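You operate a simulated robot arm through the tools that you are given. There is no shell and no other tool.

Carry out the task below with a simulated robot arm. There is one attempt and no reset: what you move stays moved.

TASK
Switch the sealer off and fit the full roll from the sealer table.
Fine: it goes on the film spindle; the nearly empty roll goes on the sealer table; clamp the new roll; the other rolls and cores stay where they are. Set down upright: film roll.

It is judged by the outcome, as a careful person would: the job done as asked, and still so three seconds after it is handed in. It fails if anything else is knocked over, pushed out of place, dropped, spilled or broken.

THE ROBOT
A 6-joint arm with a two-finger gripper, fixed in place. Base frame: the origin is on the floor under the middle of its stand, x ahead of it, y to its left, z up; the work surface is at about z = 0.72. Units: m, degrees, N and s.
It reaches about 1.572 m from its shoulder. Its first joint turns from -166.0 to 166.0 degrees. Payload 2.45 kg.
The tool frame sits at the grasp point between the pads (the TCP): z along the fingers, y along the line on which they close. The tips reach 0.02 m beyond it. The gripper opens to 0.14 m; its body begins 0.168 m behind the TCP.
Orientation is that of the tool frame in the base frame, as a unit quaternion [w, x, y, z]. With the fingers straight down and closing along the base's y, the tool's x points along the base's -x, its y along +y and its z along -z.

THE INTERFACE
- The arm moves only by the tool servo_tool. Its argument "motion" is a list of rows, each a list of 7 numbers: the shift along the base's x, y, z in units of 50 mm (1.0 is 50 mm), then the turn, a rotation vector about the base's x, y, z in units of 4 degrees (1.0 is 4 degrees), then the closure, from 0 (fully open) to 1 (shut). In form: [[dx, dy, dz, wx, wy, wz, jaw], ...]. A call has 1 to 20 rows; each row shifts and turns the commanded pose from where the row before left it. A call with a number of a shift or a turn outside -1 to 1 is refused whole. A row lasts 0.2 s, in which the tool goes at most 0.05 m and 8.6 degrees; a call with a longer step from one row to the next is refused whole, and so is a gripper value outside its range. Where a pose cannot be reached the arm comes as near as it can. A force on the tool above 40 N (or 10 N above the force at the start of the call, whichever is more), or a blocked arm, ends the call early, and 0.2 s more pass. The fingers move at their own pace (about 0.045 m/s each) and stop on an object; they squeeze with about 34 N. The grip force told is the motor's: it shows also when the fingers shut on nothing. Time passes only in rows, and 0.2 s behind the last, so rows that do not move let the fingers close. The reply holds the time, the measured pose of the TCP, the force on the tool along the base axes, the opening and the grip force, in the units named above and with some noise, with the torque about the TCP (base axes, N m) and any sound that the robot's microphone picked up.
- Cameras (640 x 400 px; columns grow to the right, rows downward): "scene" is fixed at [0.4014, -0.6512, 1.3826]; the picture's right is [0.88, -0.48, 0.00], its down [0.32, 0.59, -0.74] and it looks along [0.35, 0.65, 0.68] (base axes); focal length 214 px, centre (320, 200). "wrist" rides on the gripper at [0.078, 0.011, -0.209] in the tool frame; the picture's right is [-0.14, 0.99, 0.00], its down [-0.92, -0.13, -0.37] and it looks along [-0.36, -0.05, 0.93] (tool axes); focal length 280 px, centre (320, 200). There is no depth. A picture from a camera that has moved, and an enlarged one, comes with that camera's place and axes in the base frame and with its lens.
- get_image(camera): a new picture of that camera. The clock stands still meanwhile.
- enlarge(camera, box): a new picture of the part [left, top, right, bottom] of that camera's present view, enlarged. The clock stands still meanwhile.
- hand_in(): hands the job in; it is judged then, once.

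Nothing tells you positions but the pictures and the camera data. Unless the task says otherwise, let go and move clear before handing in.

The tools are called after "Call:" as a command line: name --pt "numbers of a row" for each row, then --argument value for the rest, lists and objects as JSON in quotes. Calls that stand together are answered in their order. servo_tool: Moves the arm, as the interface text tells. Its arguments: {"type":"object","properties":{"motion":{"type":"array"}},"required":["motion"]} The other tools are called the same way: get_image (camera) takes a picture; enlarge (camera, box) takes an enlarged picture of a part of a camera's view; hand_in () hands the job in.

At the start:

```text
time: 0.0
tool_pos: [0.6436, -0.2505, 1.3175]
ee_rot: [0.001, 0.001, 1.0, -0.001]
contact_force: [0.3, 0.3, 0.5]
torque: [0.02, -0.04, -0.01]
opening: 0.1399
gripper_force: 0.0
```

scene: 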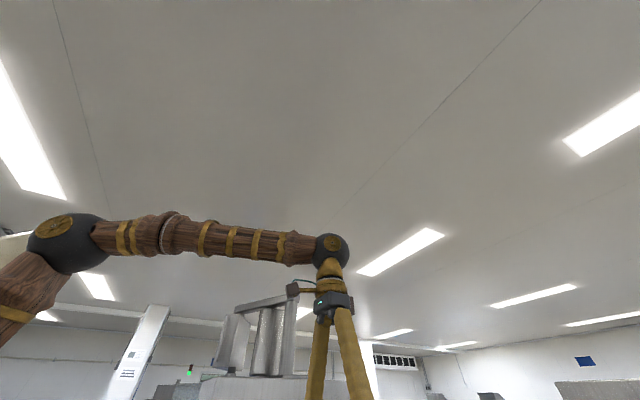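
wrist: 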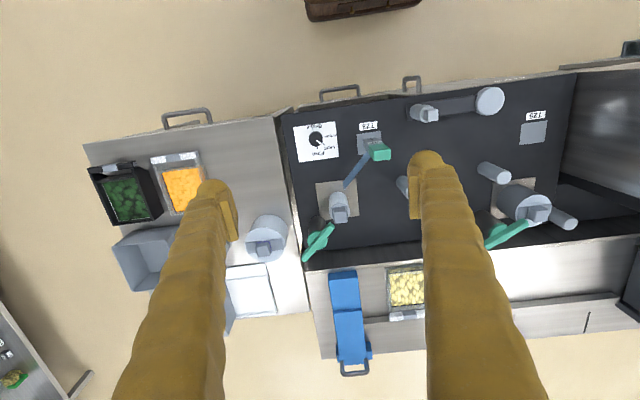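

The scene camera looks mostly at the ceiling, so I will rely on the wrist camera. It shows a dark machine with spindles, green handles and a dial, with a table beside it; I'll look closer before moving.

Call:
enlarge --camera "wrist" --box '[80, 60, 360, 235]'

Call:
enlarge --camera "wrist" --box '[280, 60, 640, 285]'

Call:
enlarge --camera "wrist" --box '[80, 200, 400, 400]'

Call:
enlarge --camera "scene" --box '[100, 280, 420, 400]'

```text
2.29 times, centred on (220, 148) of wrist
camera zoom: at [0.5667, -0.2406, 1.5258], right [0.14, 0.99, 0.0], down [0.92, -0.13, 0.37], along [0.37, -0.05, -0.93], focal length 641 px, centre (549, 320)
```

zoom: 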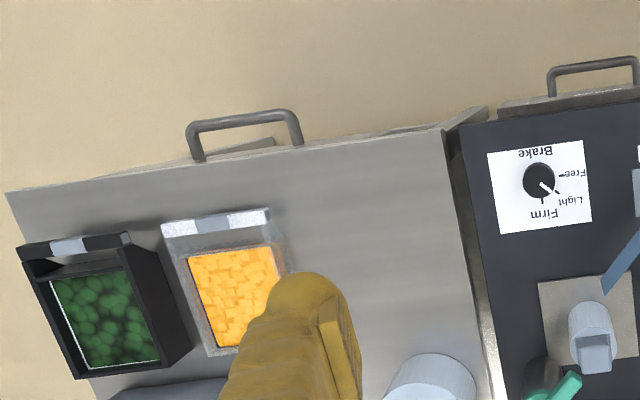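

```text
1.78 times, centred on (460, 172) of wrist
camera zoom: at [0.5667, -0.2406, 1.5258], right [0.14, 0.99, 0.0], down [0.92, -0.13, 0.37], along [0.37, -0.05, -0.93], focal length 498 px, centre (71, 249)
```

zoom: 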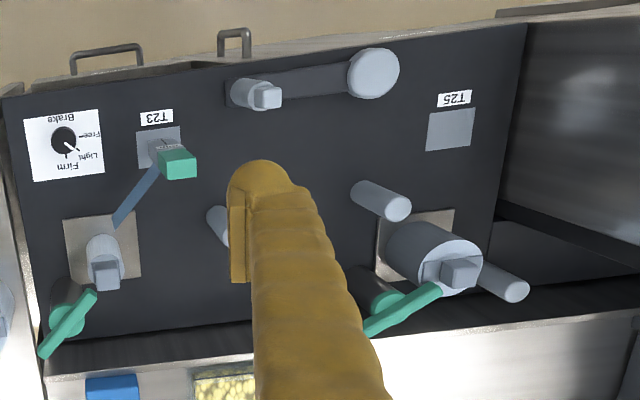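

```text
2.00 times, centred on (240, 300) of wrist
camera zoom: at [0.5667, -0.2406, 1.5258], right [0.14, 0.99, 0.0], down [0.92, -0.13, 0.37], along [0.37, -0.05, -0.93], focal length 561 px, centre (480, 0)
```

zoom: 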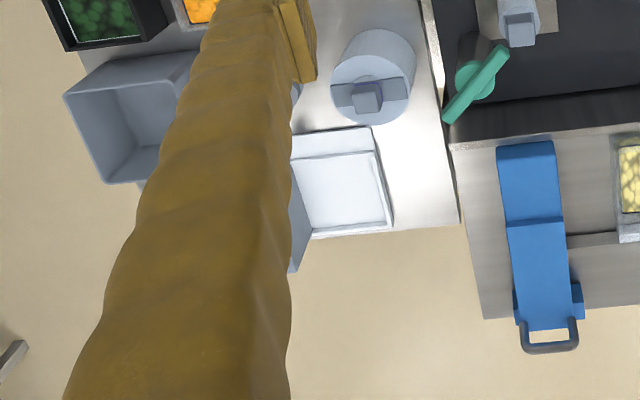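

```text
2.00 times, centred on (260, 340) of scene
camera zoom: at [0.4014, -0.6512, 1.3826], right [0.88, -0.48, 0.0], down [0.32, 0.59, -0.74], along [0.35, 0.65, 0.68], focal length 429 px, centre (440, -80)
```

zoom: 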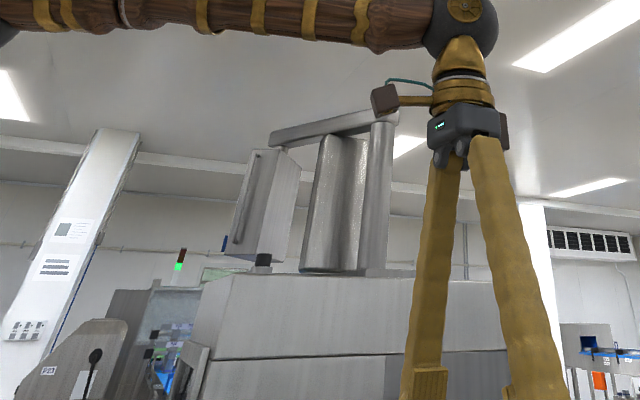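

Working from the camera data, the dark deck is horizontal with vertical spindles, and the table with the big roll is to its right (negative y). I'll move forward at this height so the fingers don't block the view.

Call:
servo_tool --pt "1 0 0 0 0 0 0" --pt "1 0 0 0 0 0 0" --pt "1 0 0 0 0 0 0" --pt "1 0 0 0 0 0 0" --pt "1 0 0 0 0 0 0" --pt "0 0 0 0 0 0 0"

Call:
get_image --camera "wrist"

```text
time: 1.4
tool_pos: [0.8922, -0.2496, 1.3212]
ee_rot: [0.001, 0.0, 1.0, 0.0]
contact_force: [0.6, -0.8, 0.1]
torque: [-0.02, -0.02, -0.03]
opening: 0.14
gripper_force: 0.1
```

```text
taken
camera wrist: at [0.8147, -0.24, 1.5285], right [0.14, 0.99, 0.0], down [0.92, -0.13, 0.37], along [0.37, -0.05, -0.93], focal length 280 px, centre (320, 200)
```

wrist: 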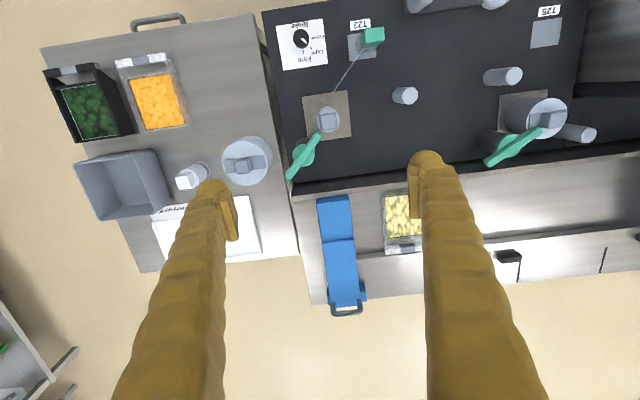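

Call:
enlarge --camera "wrist" --box '[40, 0, 280, 150]'

Call:
enlarge --camera "wrist" --box '[120, 120, 360, 270]'

Call:
enlarge --camera "wrist" --box '[260, 0, 440, 112]'

Call:
enlarge --camera "wrist" --box '[260, 80, 440, 192]'

Call:
enlarge --camera "wrist" --box '[440, 0, 640, 125]'

Call:
enlarge --camera "wrist" --box '[440, 80, 640, 205]'

```text
2.67 times, centred on (160, 75) of wrist
camera zoom: at [0.8147, -0.24, 1.5285], right [0.14, 0.99, 0.0], down [0.92, -0.13, 0.37], along [0.37, -0.05, -0.93], focal length 748 px, centre (747, 533)
```

zoom: 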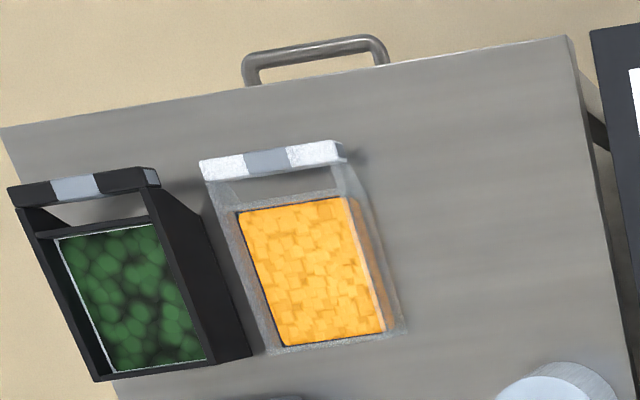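

```text
2.67 times, centred on (240, 195) of wrist
camera zoom: at [0.8147, -0.24, 1.5285], right [0.14, 0.99, 0.0], down [0.92, -0.13, 0.37], along [0.37, -0.05, -0.93], focal length 748 px, centre (533, 213)
```

zoom: 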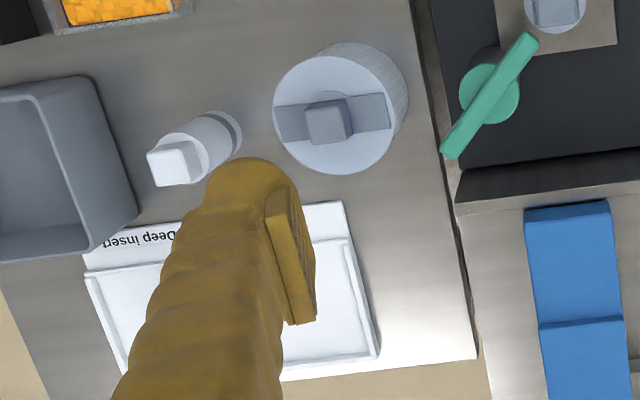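

```text
3.56 times, centred on (350, 56) of wrist
camera zoom: at [0.8147, -0.24, 1.5285], right [0.14, 0.99, 0.0], down [0.92, -0.13, 0.37], along [0.37, -0.05, -0.93], focal length 997 px, centre (213, 712)
```

zoom: 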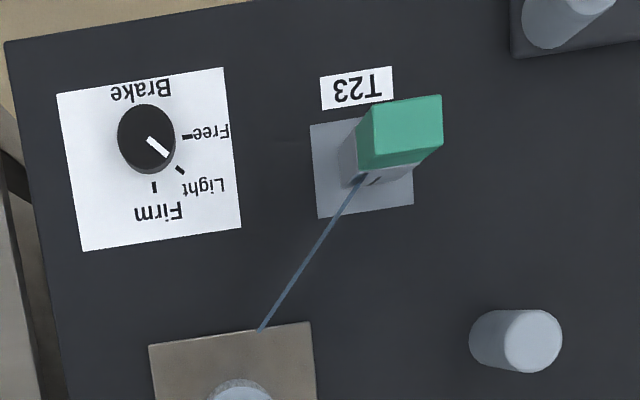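

```text
3.56 times, centred on (350, 136) of wrist
camera zoom: at [0.8147, -0.24, 1.5285], right [0.14, 0.99, 0.0], down [0.92, -0.13, 0.37], along [0.37, -0.05, -0.93], focal length 997 px, centre (213, 428)
```

zoom: 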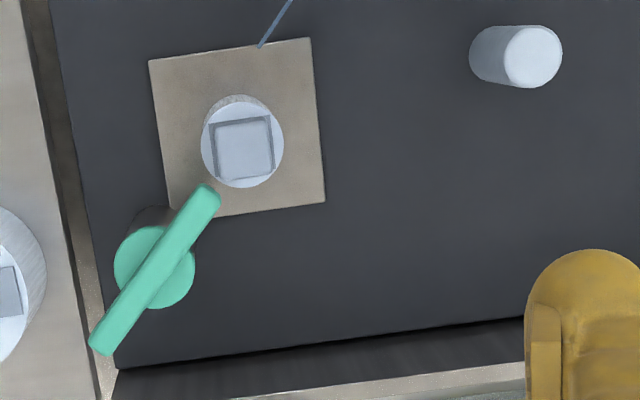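

```text
3.20 times, centred on (540, 62) of wrist
camera zoom: at [0.8147, -0.24, 1.5285], right [0.14, 0.99, 0.0], down [0.92, -0.13, 0.37], along [0.37, -0.05, -0.93], focal length 897 px, centre (-384, 640)
```

zoom: 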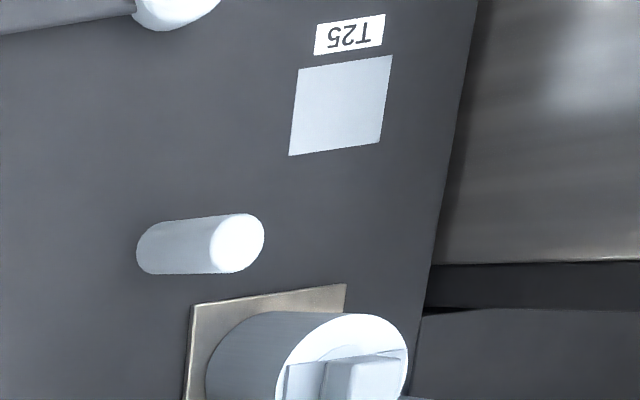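

```text
3.20 times, centred on (540, 142) of wrist
camera zoom: at [0.8147, -0.24, 1.5285], right [0.14, 0.99, 0.0], down [0.92, -0.13, 0.37], along [0.37, -0.05, -0.93], focal length 897 px, centre (-384, 384)
```

zoom: 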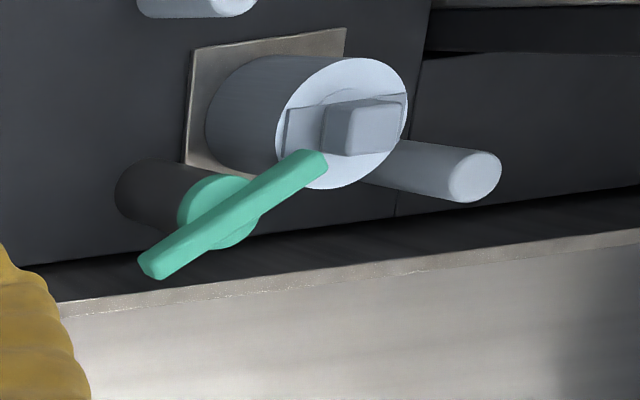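

There are two stations, T23 and T25, each with a spindle and a green handle, and a full roll on the side table. I still need to find the power switch, so I'll look at the other parts of the view.

Call:
enlarge --camera "wrist" --box '[440, 200, 640, 325]'

Call:
enlarge --camera "wrist" --box '[280, 180, 440, 320]'

Call:
enlarge --camera "wrist" --box '[0, 280, 160, 400]'

Call:
enlarge --camera "scene" --box '[0, 300, 160, 400]'

Call:
enlarge --camera "scene" --box '[140, 300, 300, 400]'

Call:
enlarge --camera "scene" --box '[340, 300, 500, 400]'

Call:
enlarge --camera "scene" --box '[480, 300, 640, 400]'

```text
3.20 times, centred on (540, 262) of wrist
camera zoom: at [0.8147, -0.24, 1.5285], right [0.14, 0.99, 0.0], down [0.92, -0.13, 0.37], along [0.37, -0.05, -0.93], focal length 897 px, centre (-384, 0)
```

zoom: 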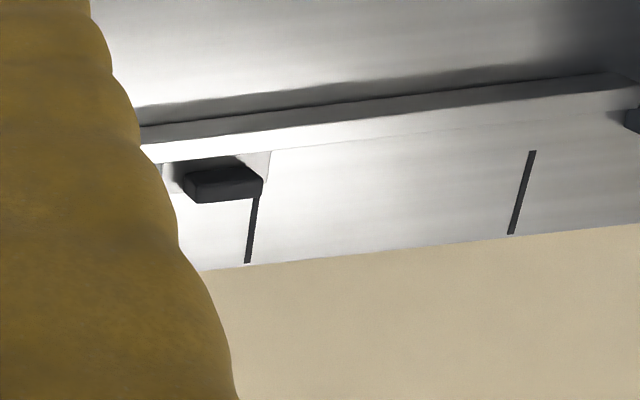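

```text
2.86 times, centred on (360, 250) of wrist
camera zoom: at [0.8147, -0.24, 1.5285], right [0.14, 0.99, 0.0], down [0.92, -0.13, 0.37], along [0.37, -0.05, -0.93], focal length 801 px, centre (206, 57)
```

zoom: 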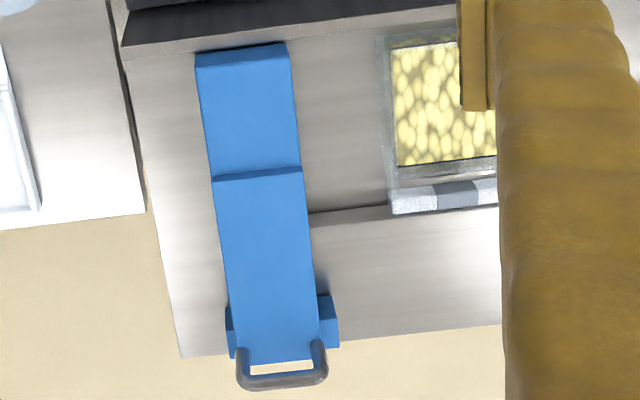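

```text
3.33 times, centred on (80, 340) of wrist
camera zoom: at [0.8147, -0.24, 1.5285], right [0.14, 0.99, 0.0], down [0.92, -0.13, 0.37], along [0.37, -0.05, -0.93], focal length 935 px, centre (1120, -267)
```

zoom: 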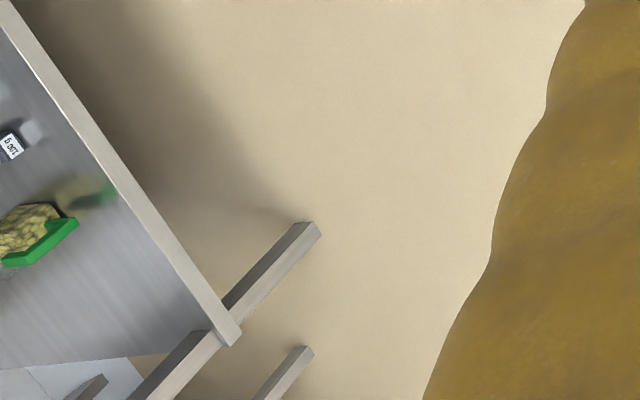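

```text
4.00 times, centred on (80, 350) of scene
camera zoom: at [0.4014, -0.6512, 1.3826], right [0.88, -0.48, 0.0], down [0.32, 0.59, -0.74], along [0.35, 0.65, 0.68], focal length 858 px, centre (1280, -400)
```

zoom: 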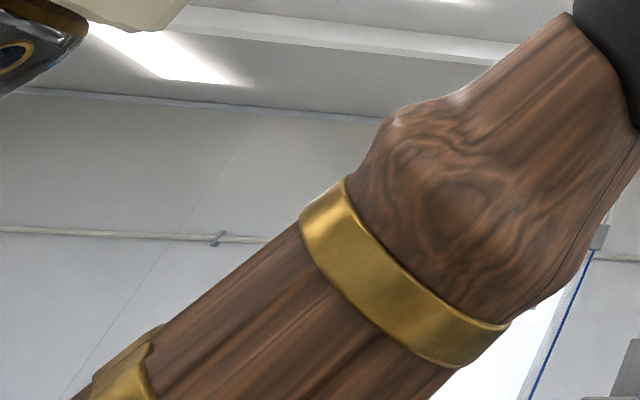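

```text
4.00 times, centred on (220, 350) of scene
camera zoom: at [0.4014, -0.6512, 1.3826], right [0.88, -0.48, 0.0], down [0.32, 0.59, -0.74], along [0.35, 0.65, 0.68], focal length 858 px, centre (720, -400)
```

zoom: 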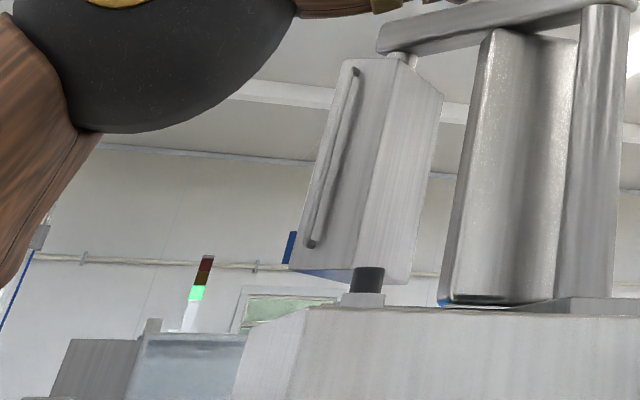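

```text
4.00 times, centred on (420, 350) of scene
camera zoom: at [0.4014, -0.6512, 1.3826], right [0.88, -0.48, 0.0], down [0.32, 0.59, -0.74], along [0.35, 0.65, 0.68], focal length 858 px, centre (-80, -400)
```

zoom: 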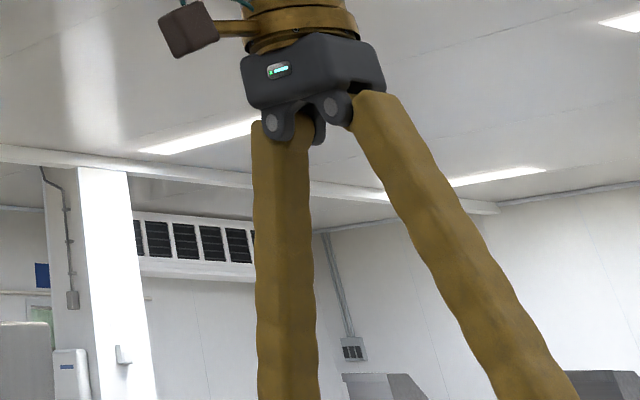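

```text
4.00 times, centred on (560, 350) of scene
camera zoom: at [0.4014, -0.6512, 1.3826], right [0.88, -0.48, 0.0], down [0.32, 0.59, -0.74], along [0.35, 0.65, 0.68], focal length 858 px, centre (-640, -400)
```

zoom: 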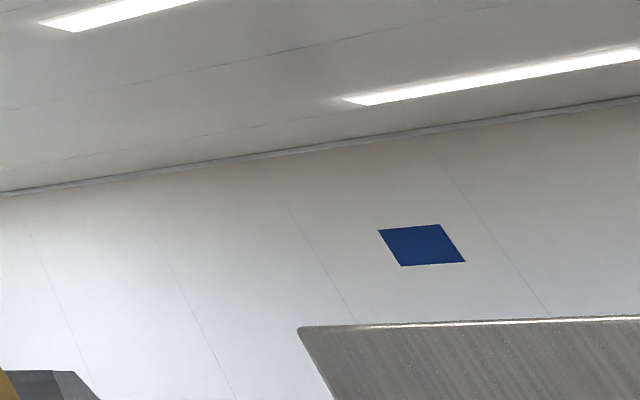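

The enlarged view can extend past the picture's edge, so I'll use wide, flat boxes to see lower in the scene camera and find the sealer's switch.

Call:
enlarge --camera "scene" --box '[0, 390, 640, 400]'

Call:
enlarge --camera "scene" --box '[0, 396, 400, 400]'

Call:
enlarge --camera "wrist" --box '[630, 0, 640, 400]'

Call:
enlarge --camera "wrist" --box '[0, 0, 640, 10]'

```text
1.00 times, centred on (320, 395) of scene (not enlarged: the box is as wide or as high as the picture)
camera zoom: at [0.4014, -0.6512, 1.3826], right [0.88, -0.48, 0.0], down [0.32, 0.59, -0.74], along [0.35, 0.65, 0.68], focal length 214 px, centre (320, 5)
```

zoom: 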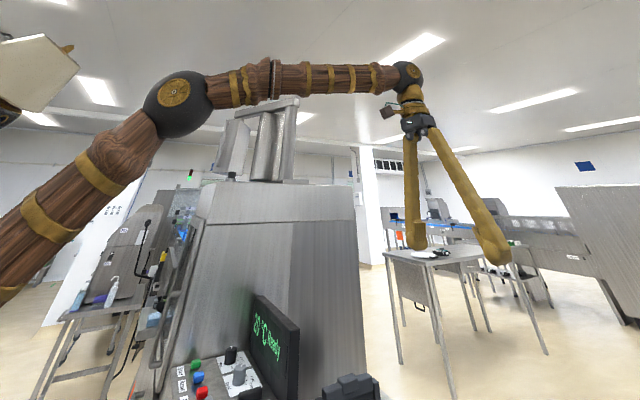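

```text
1.60 times, centred on (200, 398) of scene
camera zoom: at [0.4014, -0.6512, 1.3826], right [0.88, -0.48, 0.0], down [0.32, 0.59, -0.74], along [0.35, 0.65, 0.68], focal length 343 px, centre (512, -117)
```

zoom: 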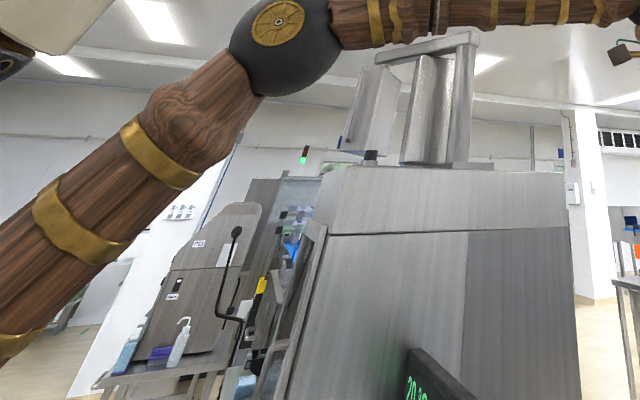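

```text
1.00 times, centred on (635, 200) of wrist (not enlarged: the box is as wide or as high as the picture)
camera zoom: at [0.8147, -0.24, 1.5285], right [0.14, 0.99, 0.0], down [0.92, -0.13, 0.37], along [0.37, -0.05, -0.93], focal length 280 px, centre (5, 200)
```

zoom: 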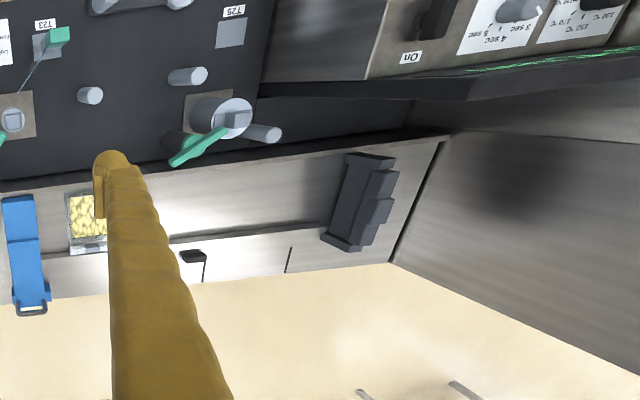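

```text
1.00 times, centred on (320, 5) of wrist (not enlarged: the box is as wide or as high as the picture)
camera zoom: at [0.8147, -0.24, 1.5285], right [0.14, 0.99, 0.0], down [0.92, -0.13, 0.37], along [0.37, -0.05, -0.93], focal length 280 px, centre (320, 395)
```

zoom: 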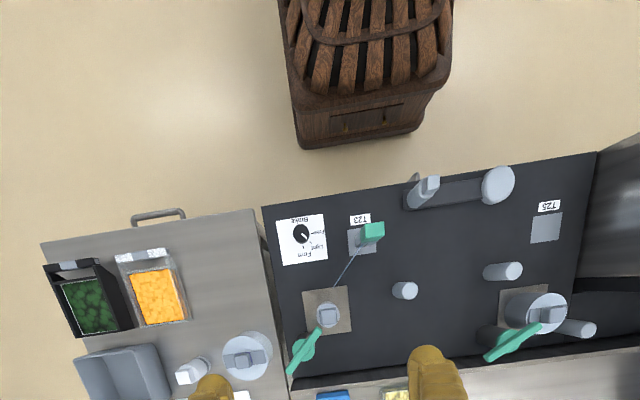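

I found a control console to the left (+y) with a lever marked "On", dwell and temperature knobs and a screen reading "20 °C Ready". The lever is roughly at (0.80, 0.50, 0.97), so I'll move the camera that way at a safe height.

Call:
servo_tool --pt "0 1 0 0 0 0 0" --pt "0 1 0 0 0 0 0" --pt "0 1 0 0 0 0 0" --pt "0 1 0 0 0 0 0" --pt "0 1 0 0 0 0 0" --pt "0 1 0 0 0 0 0" --pt "0 1 0 0 0 0 0" --pt "0 1 0 0 0 0 0" --pt "0 0 0 0 0 0 0"

Call:
get_image --camera "wrist"

Call:
enlarge --camera "wrist" --box '[0, 0, 640, 2]'

Call:
enlarge --camera "scene" --box '[0, 399, 640, 400]'

```text
time: 3.4
tool_pos: [0.8945, 0.1475, 1.3171]
ee_rot: [0.0, 0.0, 1.0, 0.0]
contact_force: [0.3, 0.0, 0.2]
torque: [0.0, -0.02, -0.03]
opening: 0.1399
gripper_force: 0.1
```

```text
taken
camera wrist: at [0.8159, 0.1578, 1.5249], right [0.14, 0.99, 0.0], down [0.92, -0.13, 0.37], along [0.37, -0.05, -0.93], focal length 280 px, centre (320, 200)
```

wrist: 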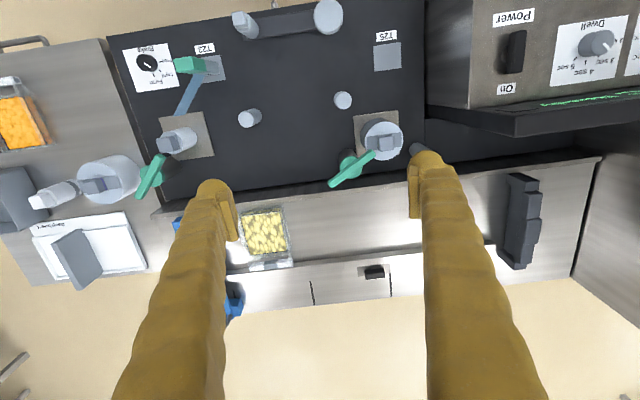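

```text
1.00 times, centred on (320, 1) of wrist (not enlarged: the box is as wide or as high as the picture)
camera zoom: at [0.8159, 0.1578, 1.5249], right [0.14, 0.99, 0.0], down [0.92, -0.13, 0.37], along [0.37, -0.05, -0.93], focal length 280 px, centre (320, 399)
```

zoom: 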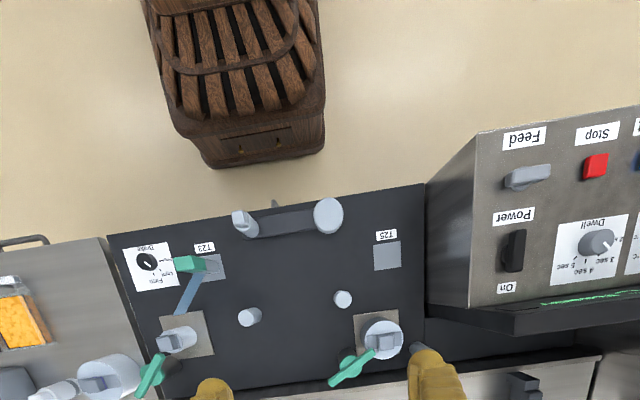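

```text
1.00 times, centred on (320, 400) of scene (not enlarged: the box is as wide or as high as the picture)
camera zoom: at [0.4014, -0.6512, 1.3826], right [0.88, -0.48, 0.0], down [0.32, 0.59, -0.74], along [0.35, 0.65, 0.68], focal length 214 px, centre (320, 0)
```

zoom: 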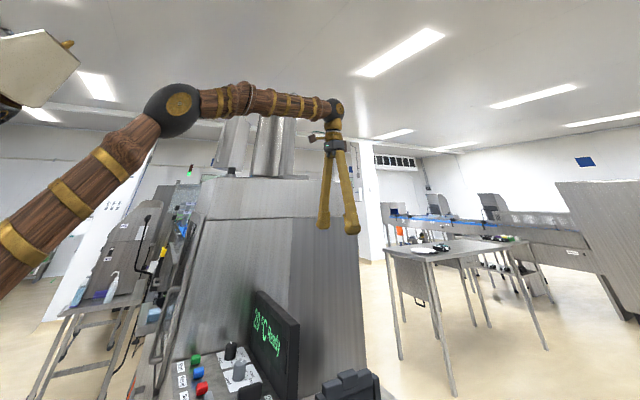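

The panel now shows Power (black rocker with "On" below it), Feed, Stop, Dwell and more. I'll zoom in on the panel and on the spindles.

Call:
enlarge --camera "wrist" --box '[480, 0, 640, 100]'

Call:
enlarge --camera "wrist" --box '[310, 80, 450, 200]'

Call:
enlarge --camera "wrist" --box '[110, 20, 270, 120]'

Call:
enlarge --camera "wrist" --box '[60, 100, 220, 210]'

Call:
enlarge --camera "wrist" --box '[0, 160, 180, 290]'

```text
4.00 times, centred on (560, 50) of wrist
camera zoom: at [0.8159, 0.1578, 1.5249], right [0.14, 0.99, 0.0], down [0.92, -0.13, 0.37], along [0.37, -0.05, -0.93], focal length 1122 px, centre (-640, 800)
```

zoom: 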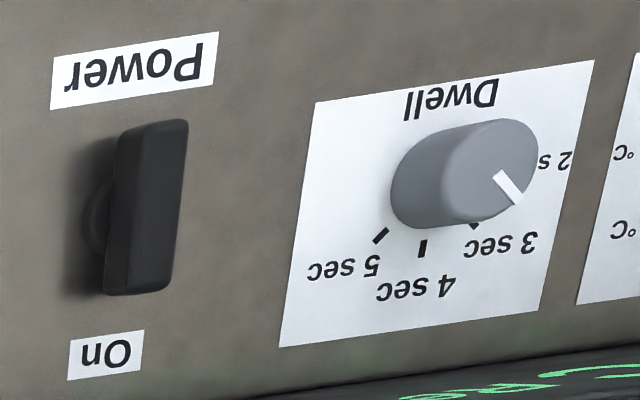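

```text
3.33 times, centred on (380, 140) of wrist
camera zoom: at [0.8159, 0.1578, 1.5249], right [0.14, 0.99, 0.0], down [0.92, -0.13, 0.37], along [0.37, -0.05, -0.93], focal length 935 px, centre (120, 400)
```

zoom: 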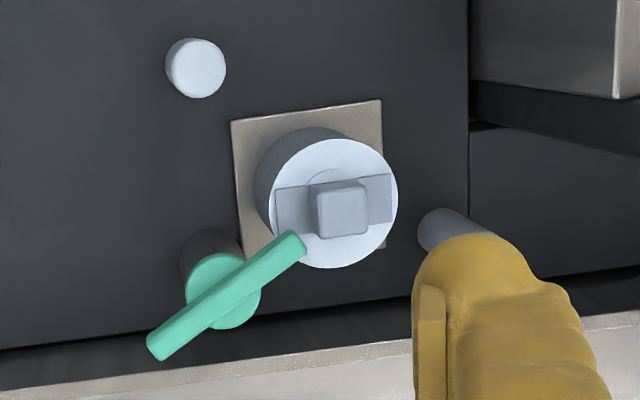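

```text
4.00 times, centred on (190, 70) of wrist
camera zoom: at [0.8159, 0.1578, 1.5249], right [0.14, 0.99, 0.0], down [0.92, -0.13, 0.37], along [0.37, -0.05, -0.93], focal length 1122 px, centre (840, 720)
```

zoom: 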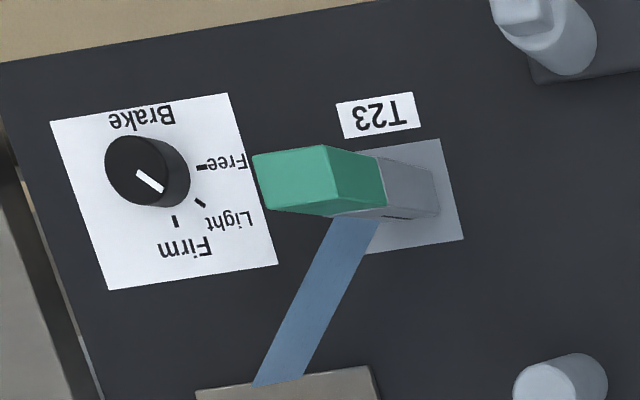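

```text
3.64 times, centred on (140, 155) of wrist
camera zoom: at [0.8159, 0.1578, 1.5249], right [0.14, 0.99, 0.0], down [0.92, -0.13, 0.37], along [0.37, -0.05, -0.93], focal length 1020 px, centre (974, 364)
```

zoom: 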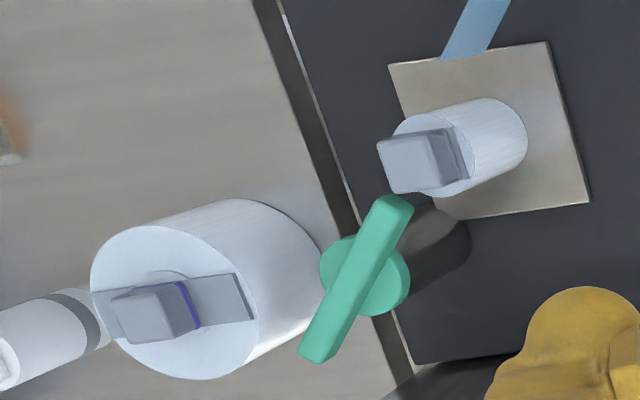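

```text
3.08 times, centred on (90, 225) of wrist
camera zoom: at [0.8159, 0.1578, 1.5249], right [0.14, 0.99, 0.0], down [0.92, -0.13, 0.37], along [0.37, -0.05, -0.93], focal length 863 px, centre (1028, 123)
```

zoom: 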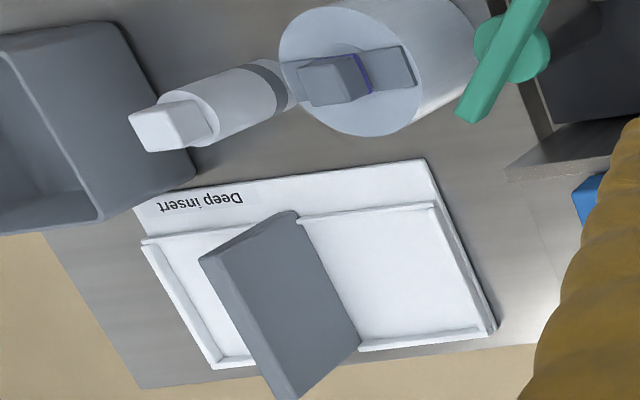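

The nearly empty roll is on the T23 spindle at about (0.889, -0.230), and its clamp handle pivots at (0.964, -0.303). The full roll on the table is at (0.967, -0.459). I'll move over the console to get a straight view of the power switch.

Call:
servo_tool --pt "0 1 0 0 0 0 0" --pt "0 1 0 0 0 0 0" --pt "0 1 0 0 0 0 0" --pt "0 1 0 0 0 0 0" --pt "0 1 0 0 0 0 0" --pt "0 1 0 0 0 0 0" --pt "0 0 0 0 0 0 0"

Call:
get_image --camera "wrist"

Call:
enlarge --camera "wrist" --box '[230, 0, 430, 100]'

Call:
enlarge --camera "wrist" --box '[200, 0, 640, 2]'

```text
time: 5.0
tool_pos: [0.8958, 0.4512, 1.3184]
ee_rot: [0.0, -0.001, 1.0, 0.0]
contact_force: [-0.3, -0.5, 0.0]
torque: [-0.02, 0.02, 0.0]
opening: 0.1398
gripper_force: 0.0
```

```text
taken
camera wrist: at [0.8177, 0.4622, 1.5261], right [0.14, 0.99, 0.0], down [0.92, -0.13, 0.37], along [0.37, -0.05, -0.93], focal length 280 px, centre (320, 200)
```

wrist: 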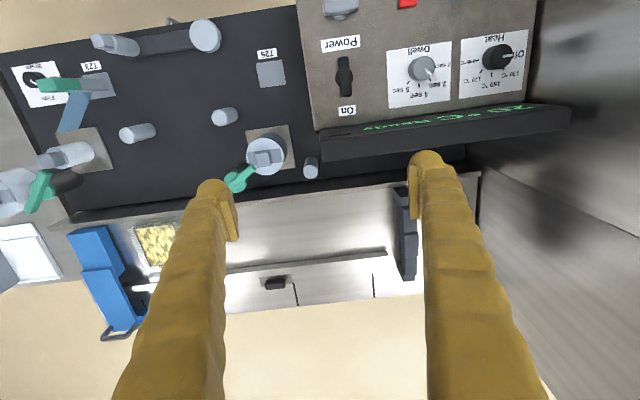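

```text
3.20 times, centred on (330, 50) of wrist
camera zoom: at [0.8177, 0.4622, 1.5261], right [0.14, 0.99, 0.0], down [0.92, -0.13, 0.37], along [0.37, -0.05, -0.93], focal length 897 px, centre (288, 680)
```

zoom: 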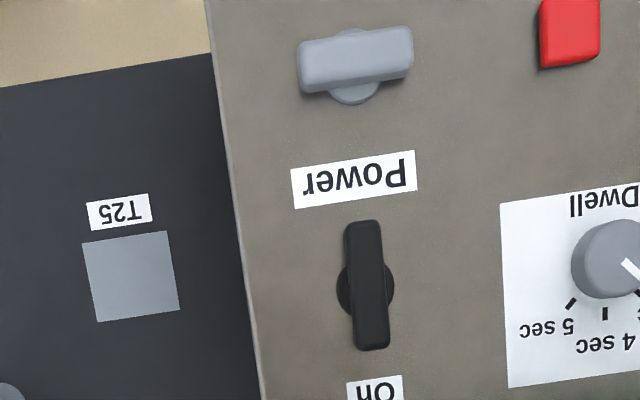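

```text
1.45 times, centred on (420, 1) of wrist
camera zoom: at [0.8177, 0.4622, 1.5261], right [0.14, 0.99, 0.0], down [0.92, -0.13, 0.37], along [0.37, -0.05, -0.93], focal length 408 px, centre (174, 490)
```

zoom: 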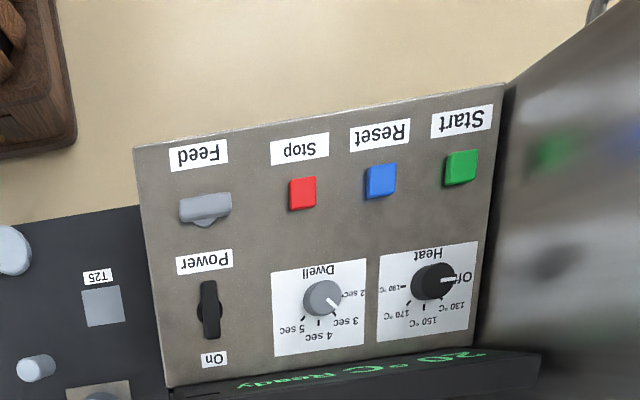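

The power switch is a rotary bar about 68 mm long and 22 mm wide, centred near (0.803, 0.509) with its top at about z 0.975, pointing at "On". I'll line up above it with the fingers partly open.

Call:
servo_tool --pt "-0.93 0.58 0 0 0 0 0.5" --pt "-0.93 0.58 0 0 0 0 0.5" --pt "0 0 -1 0 0 0 0.5" --pt "0 0 -1 0 0 0 0.5" --pt "0 0 -1 0 0 0 0.5" --pt "0 0 -1 0 0 0 0.5" --pt "0 0 -0.5 0 0 0 0.5" --pt "0 0 0 0 0 0 0.5" --pt "0 0 0 0 0 0 0.5"

Call:
get_image --camera "wrist"

Call:
enlarge --camera "scene" --box '[0, 399, 640, 400]'

```text
refused: row 1 steps farther than a row can; nothing moved
```

```text
taken
camera wrist: at [0.8177, 0.4622, 1.5261], right [0.14, 0.99, 0.0], down [0.92, -0.13, 0.37], along [0.37, -0.05, -0.93], focal length 280 px, centre (320, 200)
```

wrist: 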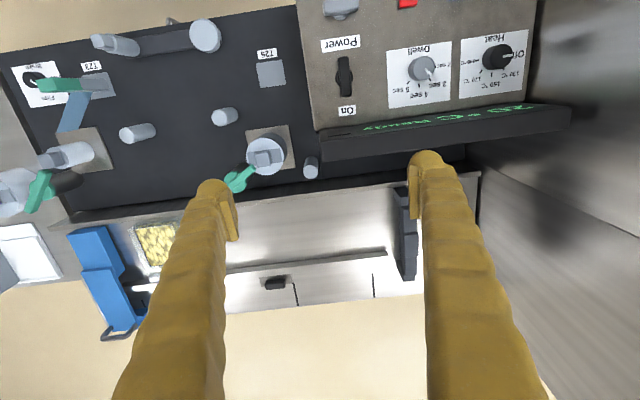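

```text
1.00 times, centred on (320, 400) of scene (not enlarged: the box is as wide or as high as the picture)
camera zoom: at [0.4014, -0.6512, 1.3826], right [0.88, -0.48, 0.0], down [0.32, 0.59, -0.74], along [0.35, 0.65, 0.68], focal length 214 px, centre (320, 0)
```

zoom: 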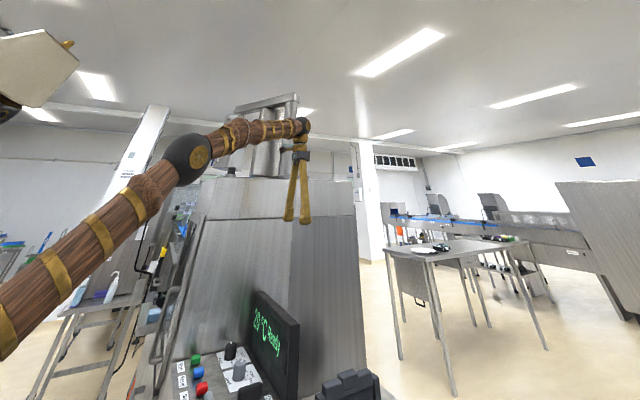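

That call was refused because a diagonal step exceeded 50 mm, so I'll use smaller rows. The target above the power switch is unchanged.

Call:
servo_tool --pt "-0.62 0.387 0 0 0 0 0.5" --pt "-0.62 0.387 0 0 0 0 0.5" --pt "-0.62 0.387 0 0 0 0 0.5" --pt "0 0 -0.9 0 0 0 0.5" --pt "0 0 -0.9 0 0 0 0.5" --pt "0 0 -0.9 0 0 0 0.5" --pt "0 0 -0.9 0 0 0 0.5" --pt "0 0 -0.5 0 0 0 0.5" --pt "0 0 0 0 0 0 0.5" --pt "0 0 0 0 0 0 0.5"

Call:
get_image --camera "wrist"

Call:
enlarge --camera "scene" --box '[0, 399, 640, 400]'

```text
time: 7.2
tool_pos: [0.8006, 0.5081, 1.1122]
ee_rot: [0.001, 0.0, 1.0, -0.001]
contact_force: [0.6, 0.4, -0.2]
torque: [-0.01, 0.02, 0.01]
opening: 0.07
gripper_force: 0.0
```

```text
taken
camera wrist: at [0.7228, 0.5179, 1.3207], right [0.14, 0.99, 0.0], down [0.92, -0.13, 0.37], along [0.37, -0.05, -0.93], focal length 280 px, centre (320, 200)
```

wrist: 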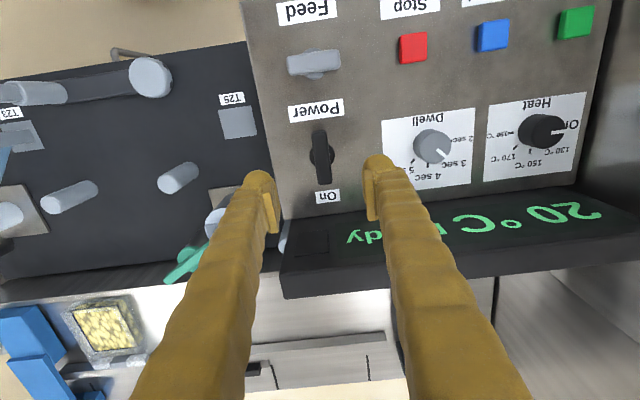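

```text
1.00 times, centred on (320, 400) of scene (not enlarged: the box is as wide or as high as the picture)
camera zoom: at [0.4014, -0.6512, 1.3826], right [0.88, -0.48, 0.0], down [0.32, 0.59, -0.74], along [0.35, 0.65, 0.68], focal length 214 px, centre (320, 0)
```

zoom: 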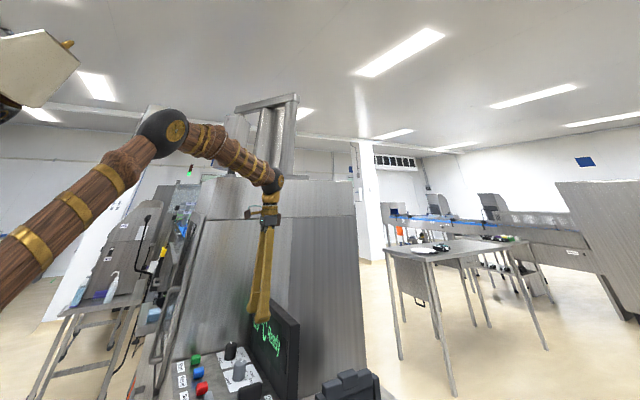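

The fingers are centred over the Power bar at about (0.8025, 0.508). I'll go down around it, stopping short of the panel.

Call:
servo_tool --pt "0.04 0 -0.85 0 0 0 0.5" --pt "0 0 -0.85 0 0 0 0.5" --pt "0 0 -0.8 0 0 0 0.5" --pt "0 0 0 0 0 0 0.5"

Call:
get_image --camera "wrist"

```text
time: 8.2
tool_pos: [0.8054, 0.5051, 0.9854]
ee_rot: [0.001, 0.0, 1.0, 0.0]
contact_force: [0.7, -0.4, 0.6]
torque: [0.02, 0.0, 0.0]
opening: 0.0701
gripper_force: 0.1
```

```text
taken
camera wrist: at [0.7265, 0.5152, 1.1941], right [0.14, 0.99, 0.0], down [0.92, -0.13, 0.37], along [0.37, -0.05, -0.93], focal length 280 px, centre (320, 200)
```

wrist: 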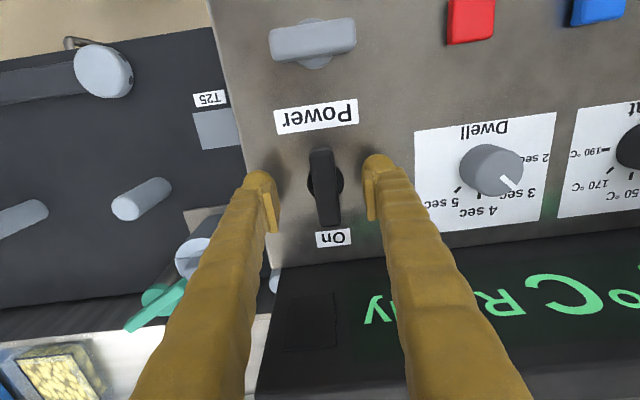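

The bar is between the fingers, with a small 3 mm correction needed. I'll go down a little more and close on it.

Call:
servo_tool --pt "-0.03 0.07 -0.16 0 0 0 0.5" --pt "0 0 0 0 0 0 0.7" --pt "0 0 0 0 0 0 0.9" --pt "0 0 0 0 0 0 0.9" --pt "0 0 0 0 0 0 0.9"

Call:
get_image --camera "wrist"

```text
time: 9.4
tool_pos: [0.8033, 0.5093, 0.9782]
ee_rot: [0.001, -0.001, 1.0, 0.0]
contact_force: [1.3, 13.5, -2.7]
torque: [0.15, -0.03, -0.01]
opening: 0.0195
gripper_force: 27.1
```

```text
taken
camera wrist: at [0.7248, 0.5199, 1.1867], right [0.14, 0.99, 0.0], down [0.92, -0.13, 0.37], along [0.37, -0.05, -0.93], focal length 280 px, centre (320, 200)
```

wrist: 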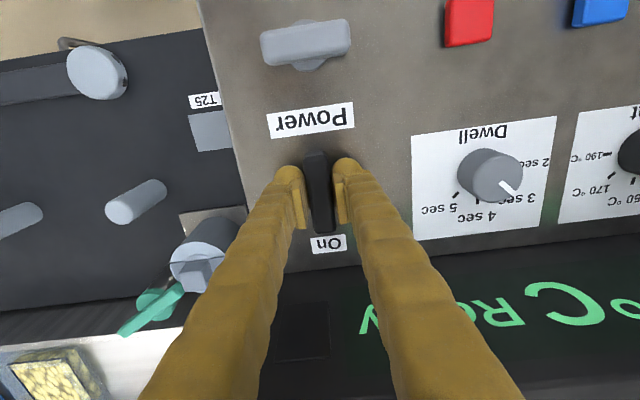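

The bar is gripped at 19.5 mm. I'll turn a little counter-clockwise seen from above and watch the torque.

Call:
servo_tool --pt "0 0.03 0 0 0 0 0.9" --pt "0 0 0 0 0 1 0.9" --pt "0 0 0 0 0 1 0.9" --pt "0 0 0 0 0 0 0.9"

Call:
get_image --camera "wrist"

```text
time: 10.4
tool_pos: [0.802, 0.5103, 0.9782]
ee_rot: [0.0, -0.069, 0.998, -0.002]
contact_force: [-13.1, -35.2, -6.5]
torque: [-0.31, 0.28, -1.5]
opening: 0.0216
gripper_force: 44.8
```

```text
taken
camera wrist: at [0.7237, 0.5097, 1.187], right [0.0, 1.0, 0.0], down [0.93, 0.0, 0.37], along [0.37, 0.0, -0.93], focal length 280 px, centre (320, 200)
```

wrist: 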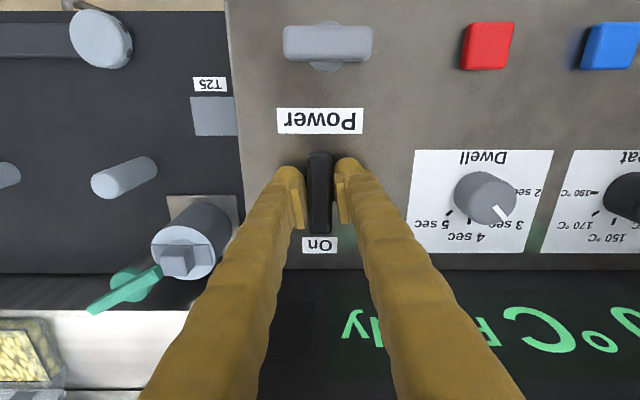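

The bar resisted with about 1.5 N m and did not turn, so that looks like the wrong direction. I'll go back and try clockwise.

Call:
servo_tool --pt "0 0 0 0 0 -1 0.9" --pt "0 0 0 0 0 -1 0.9" --pt "0 0 0 0 0 0 0.9"

Call:
servo_tool --pt "0 0 0 0 0 -1 0.9" --pt "0 0 0 0 0 -1 0.9" --pt "0 0 0 0 0 0 0.9"

Call:
get_image --camera "wrist"

```text
time: 11.0
tool_pos: [0.8037, 0.5111, 0.9779]
ee_rot: [0.001, -0.002, 1.0, -0.001]
contact_force: [1.5, -4.3, -2.4]
torque: [-0.05, -0.16, -0.03]
opening: 0.0189
gripper_force: 44.2
stopped in row 3: the force on the tool passed its limit at 51 N (the readings are from after the stop); the commanded pose is now the measured one
```

```text
time: 11.8
tool_pos: [0.8033, 0.5102, 0.9784]
ee_rot: [0.001, 0.067, 0.998, -0.001]
contact_force: [2.0, -4.0, -0.8]
torque: [-0.03, -0.05, 0.01]
opening: 0.019
gripper_force: 44.1
```

```text
taken
camera wrist: at [0.7275, 0.5312, 1.1868], right [0.27, 0.96, 0.0], down [0.9, -0.25, 0.37], along [0.36, -0.1, -0.93], focal length 280 px, centre (320, 200)
```

wrist: 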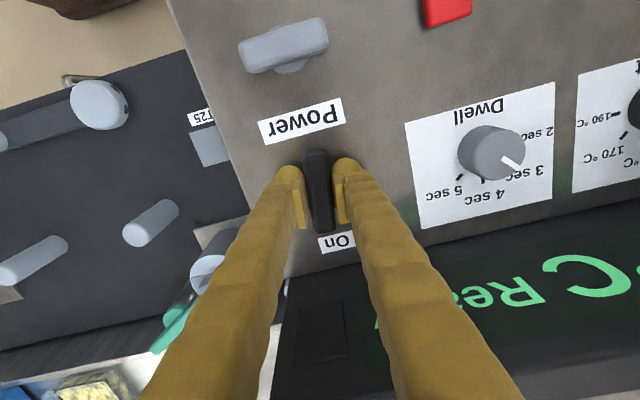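

Clockwise turns freely, with almost no torque. I'll keep turning towards a quarter turn.

Call:
servo_tool --pt "0 0 0 0 0 -1 0.9" --pt "0 0 0 0 0 -1 0.9" --pt "0 0 0 0 0 -1 0.9" --pt "0 0 0 0 0 -1 0.9" --pt "0 0 0 0 0 -1 0.9" --pt "0 0 0 0 0 -1 0.9" --pt "0 0 0 0 0 -1 0.9" --pt "0 0 0 0 0 -1 0.9" --pt "0 0 0 0 0 -1 0.9" --pt "0 0 0 0 0 -1 0.9" --pt "0 0 0 0 0 -1 0.9" --pt "0 0 0 0 0 -1 0.9" --pt "0 0 0 0 0 0 0.9"

Call:
get_image --camera "wrist"

```text
time: 14.2
tool_pos: [0.8044, 0.512, 0.977]
ee_rot: [0.001, 0.419, 0.908, 0.0]
contact_force: [5.4, 2.8, -5.6]
torque: [0.02, -0.09, 0.02]
opening: 0.0187
gripper_force: 44.2
stopped in row 11: the force on the tool passed its limit at 42 N (the readings are from after the stop); the commanded pose is now the measured one
```

```text
taken
camera wrist: at [0.7615, 0.5771, 1.1868], right [0.84, 0.54, 0.0], down [0.5, -0.78, 0.37], along [0.2, -0.31, -0.93], focal length 280 px, centre (320, 200)
```

wrist: 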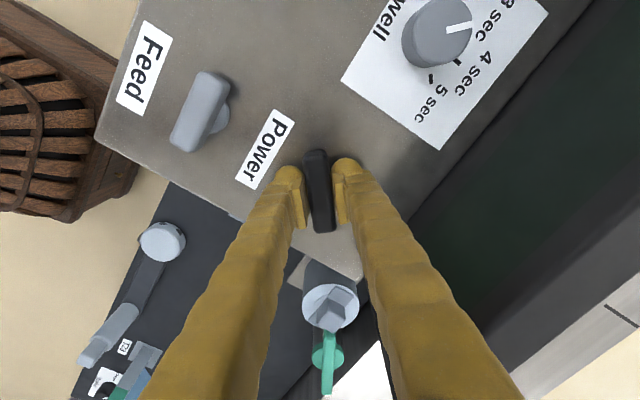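

The turn stopped at about 50°, and the console screen looks dark now. I'll check it from the scene camera.

Call:
enlarge --camera "scene" --box '[0, 399, 640, 400]'

Call:
enlarge --camera "wrist" --box '[420, 60, 640, 200]'

```text
1.00 times, centred on (320, 400) of scene (not enlarged: the box is as wide or as high as the picture)
camera zoom: at [0.4014, -0.6512, 1.3826], right [0.88, -0.48, 0.0], down [0.32, 0.59, -0.74], along [0.35, 0.65, 0.68], focal length 214 px, centre (320, 0)
```

zoom: 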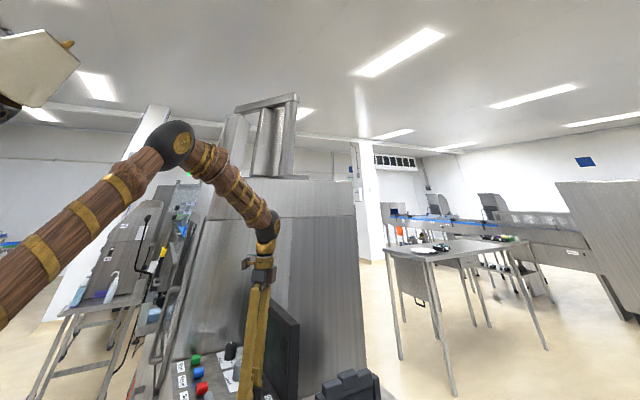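

```text
2.86 times, centred on (530, 130) of wrist
camera zoom: at [0.7615, 0.5771, 1.1868], right [0.84, 0.54, 0.0], down [0.5, -0.78, 0.37], along [0.2, -0.31, -0.93], focal length 801 px, centre (-280, 400)
```

zoom: 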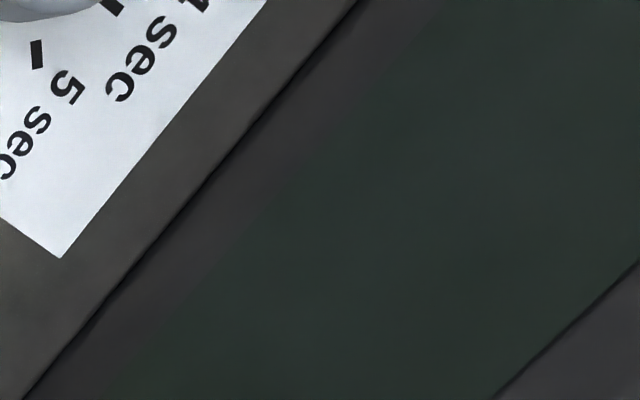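

The screen went dark, so the power is off. I'll nudge a bit further to see if this is the end stop.

Call:
servo_tool --pt "0 0 0 0 0 -0.8 0.9" --pt "0 0 0 0 0 0 0.9"

```text
time: 14.8
tool_pos: [0.8035, 0.5114, 0.9787]
ee_rot: [0.0, 0.444, 0.896, -0.001]
contact_force: [15.6, 11.3, -9.4]
torque: [0.02, -0.29, 0.02]
opening: 0.0192
gripper_force: 44.1
```

There is no torque, only side force from a slight offset, so it still turns. I'll correct the offset by 1 mm and keep turning.

Call:
servo_tool --pt "0.03 0.02 0 0 0 -0.8 0.9" --pt "0 0 0 0 0 -0.8 0.9" --pt "0 0 0 0 0 0 0.9"

Call:
servo_tool --pt "0 0 0 0 0 -0.8 0.9" --pt "0 0 0 0 0 -0.8 0.9" --pt "0 0 0 0 0 0 0.9"

```text
time: 15.6
tool_pos: [0.8034, 0.5119, 0.9781]
ee_rot: [0.0, 0.493, 0.87, -0.001]
contact_force: [-24.3, -16.9, -10.3]
torque: [-0.15, 0.26, -0.08]
opening: 0.019
gripper_force: 43.7
```

```text
time: 16.3
tool_pos: [0.8041, 0.512, 0.9792]
ee_rot: [0.0, 0.54, 0.841, -0.002]
contact_force: [-4.3, -4.6, 0.8]
torque: [0.1, 0.13, 0.05]
opening: 0.0191
gripper_force: 44.1
stopped in row 3: the force on the tool passed its limit at 42 N (the readings are from after the stop); the commanded pose is now the measured one
```

It has turned about 65° now, with only side forces. I'll continue in small steps.

Call:
servo_tool --pt "0 0 0 0 0 -0.8 0.9" --pt "0 0 0 0 0 -0.8 0.9" --pt "0 0 0 0 0 -0.8 0.9" --pt "0 0 0 0 0 0 0.9"

Call:
servo_tool --pt "0 0 0 0 0 -0.8 0.9" --pt "0 0 0 0 0 -0.8 0.9" --pt "0 0 0 0 0 0 0.9"

Call:
get_image --camera "wrist"

```text
time: 17.3
tool_pos: [0.8047, 0.5113, 0.9798]
ee_rot: [0.0, 0.609, 0.793, -0.002]
contact_force: [8.7, -12.2, -8.6]
torque: [-0.27, -0.09, -0.01]
opening: 0.019
gripper_force: 44.1
```

```text
time: 18.1
tool_pos: [0.8042, 0.5115, 0.9781]
ee_rot: [0.0, 0.652, 0.758, -0.003]
contact_force: [5.7, -20.9, -7.4]
torque: [-0.3, -0.03, 0.01]
opening: 0.0189
gripper_force: 43.7
```

```text
taken
camera wrist: at [0.8047, 0.5903, 1.1868], right [1.0, 0.01, 0.0], down [0.01, -0.93, 0.37], along [0.0, -0.37, -0.93], focal length 280 px, centre (320, 200)
```

wrist: 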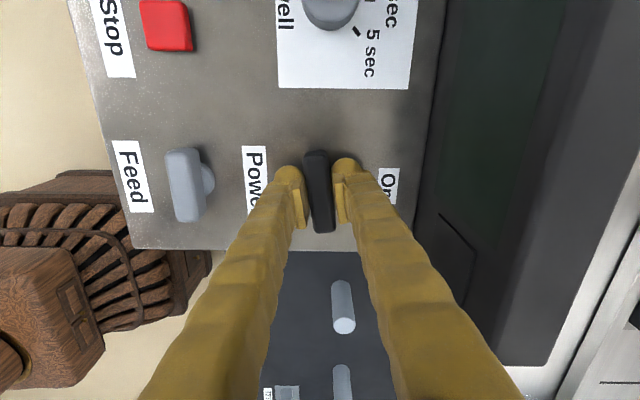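

The bar has turned about 81° and is nearly crosswise. I'll finish the quarter turn.

Call:
servo_tool --pt "0 0 0 0 0 -0.8 0.9" --pt "0 0 0 0 0 -0.8 0.9" --pt "0 0 0 0 0 -0.4 0.9" --pt "0 0 0 0 0 0 0.9"

```text
time: 19.1
tool_pos: [0.8056, 0.5123, 0.9787]
ee_rot: [0.0, 0.704, 0.71, -0.002]
contact_force: [10.6, -28.3, -8.1]
torque: [-0.45, -0.08, -0.01]
opening: 0.0191
gripper_force: 44.3
```

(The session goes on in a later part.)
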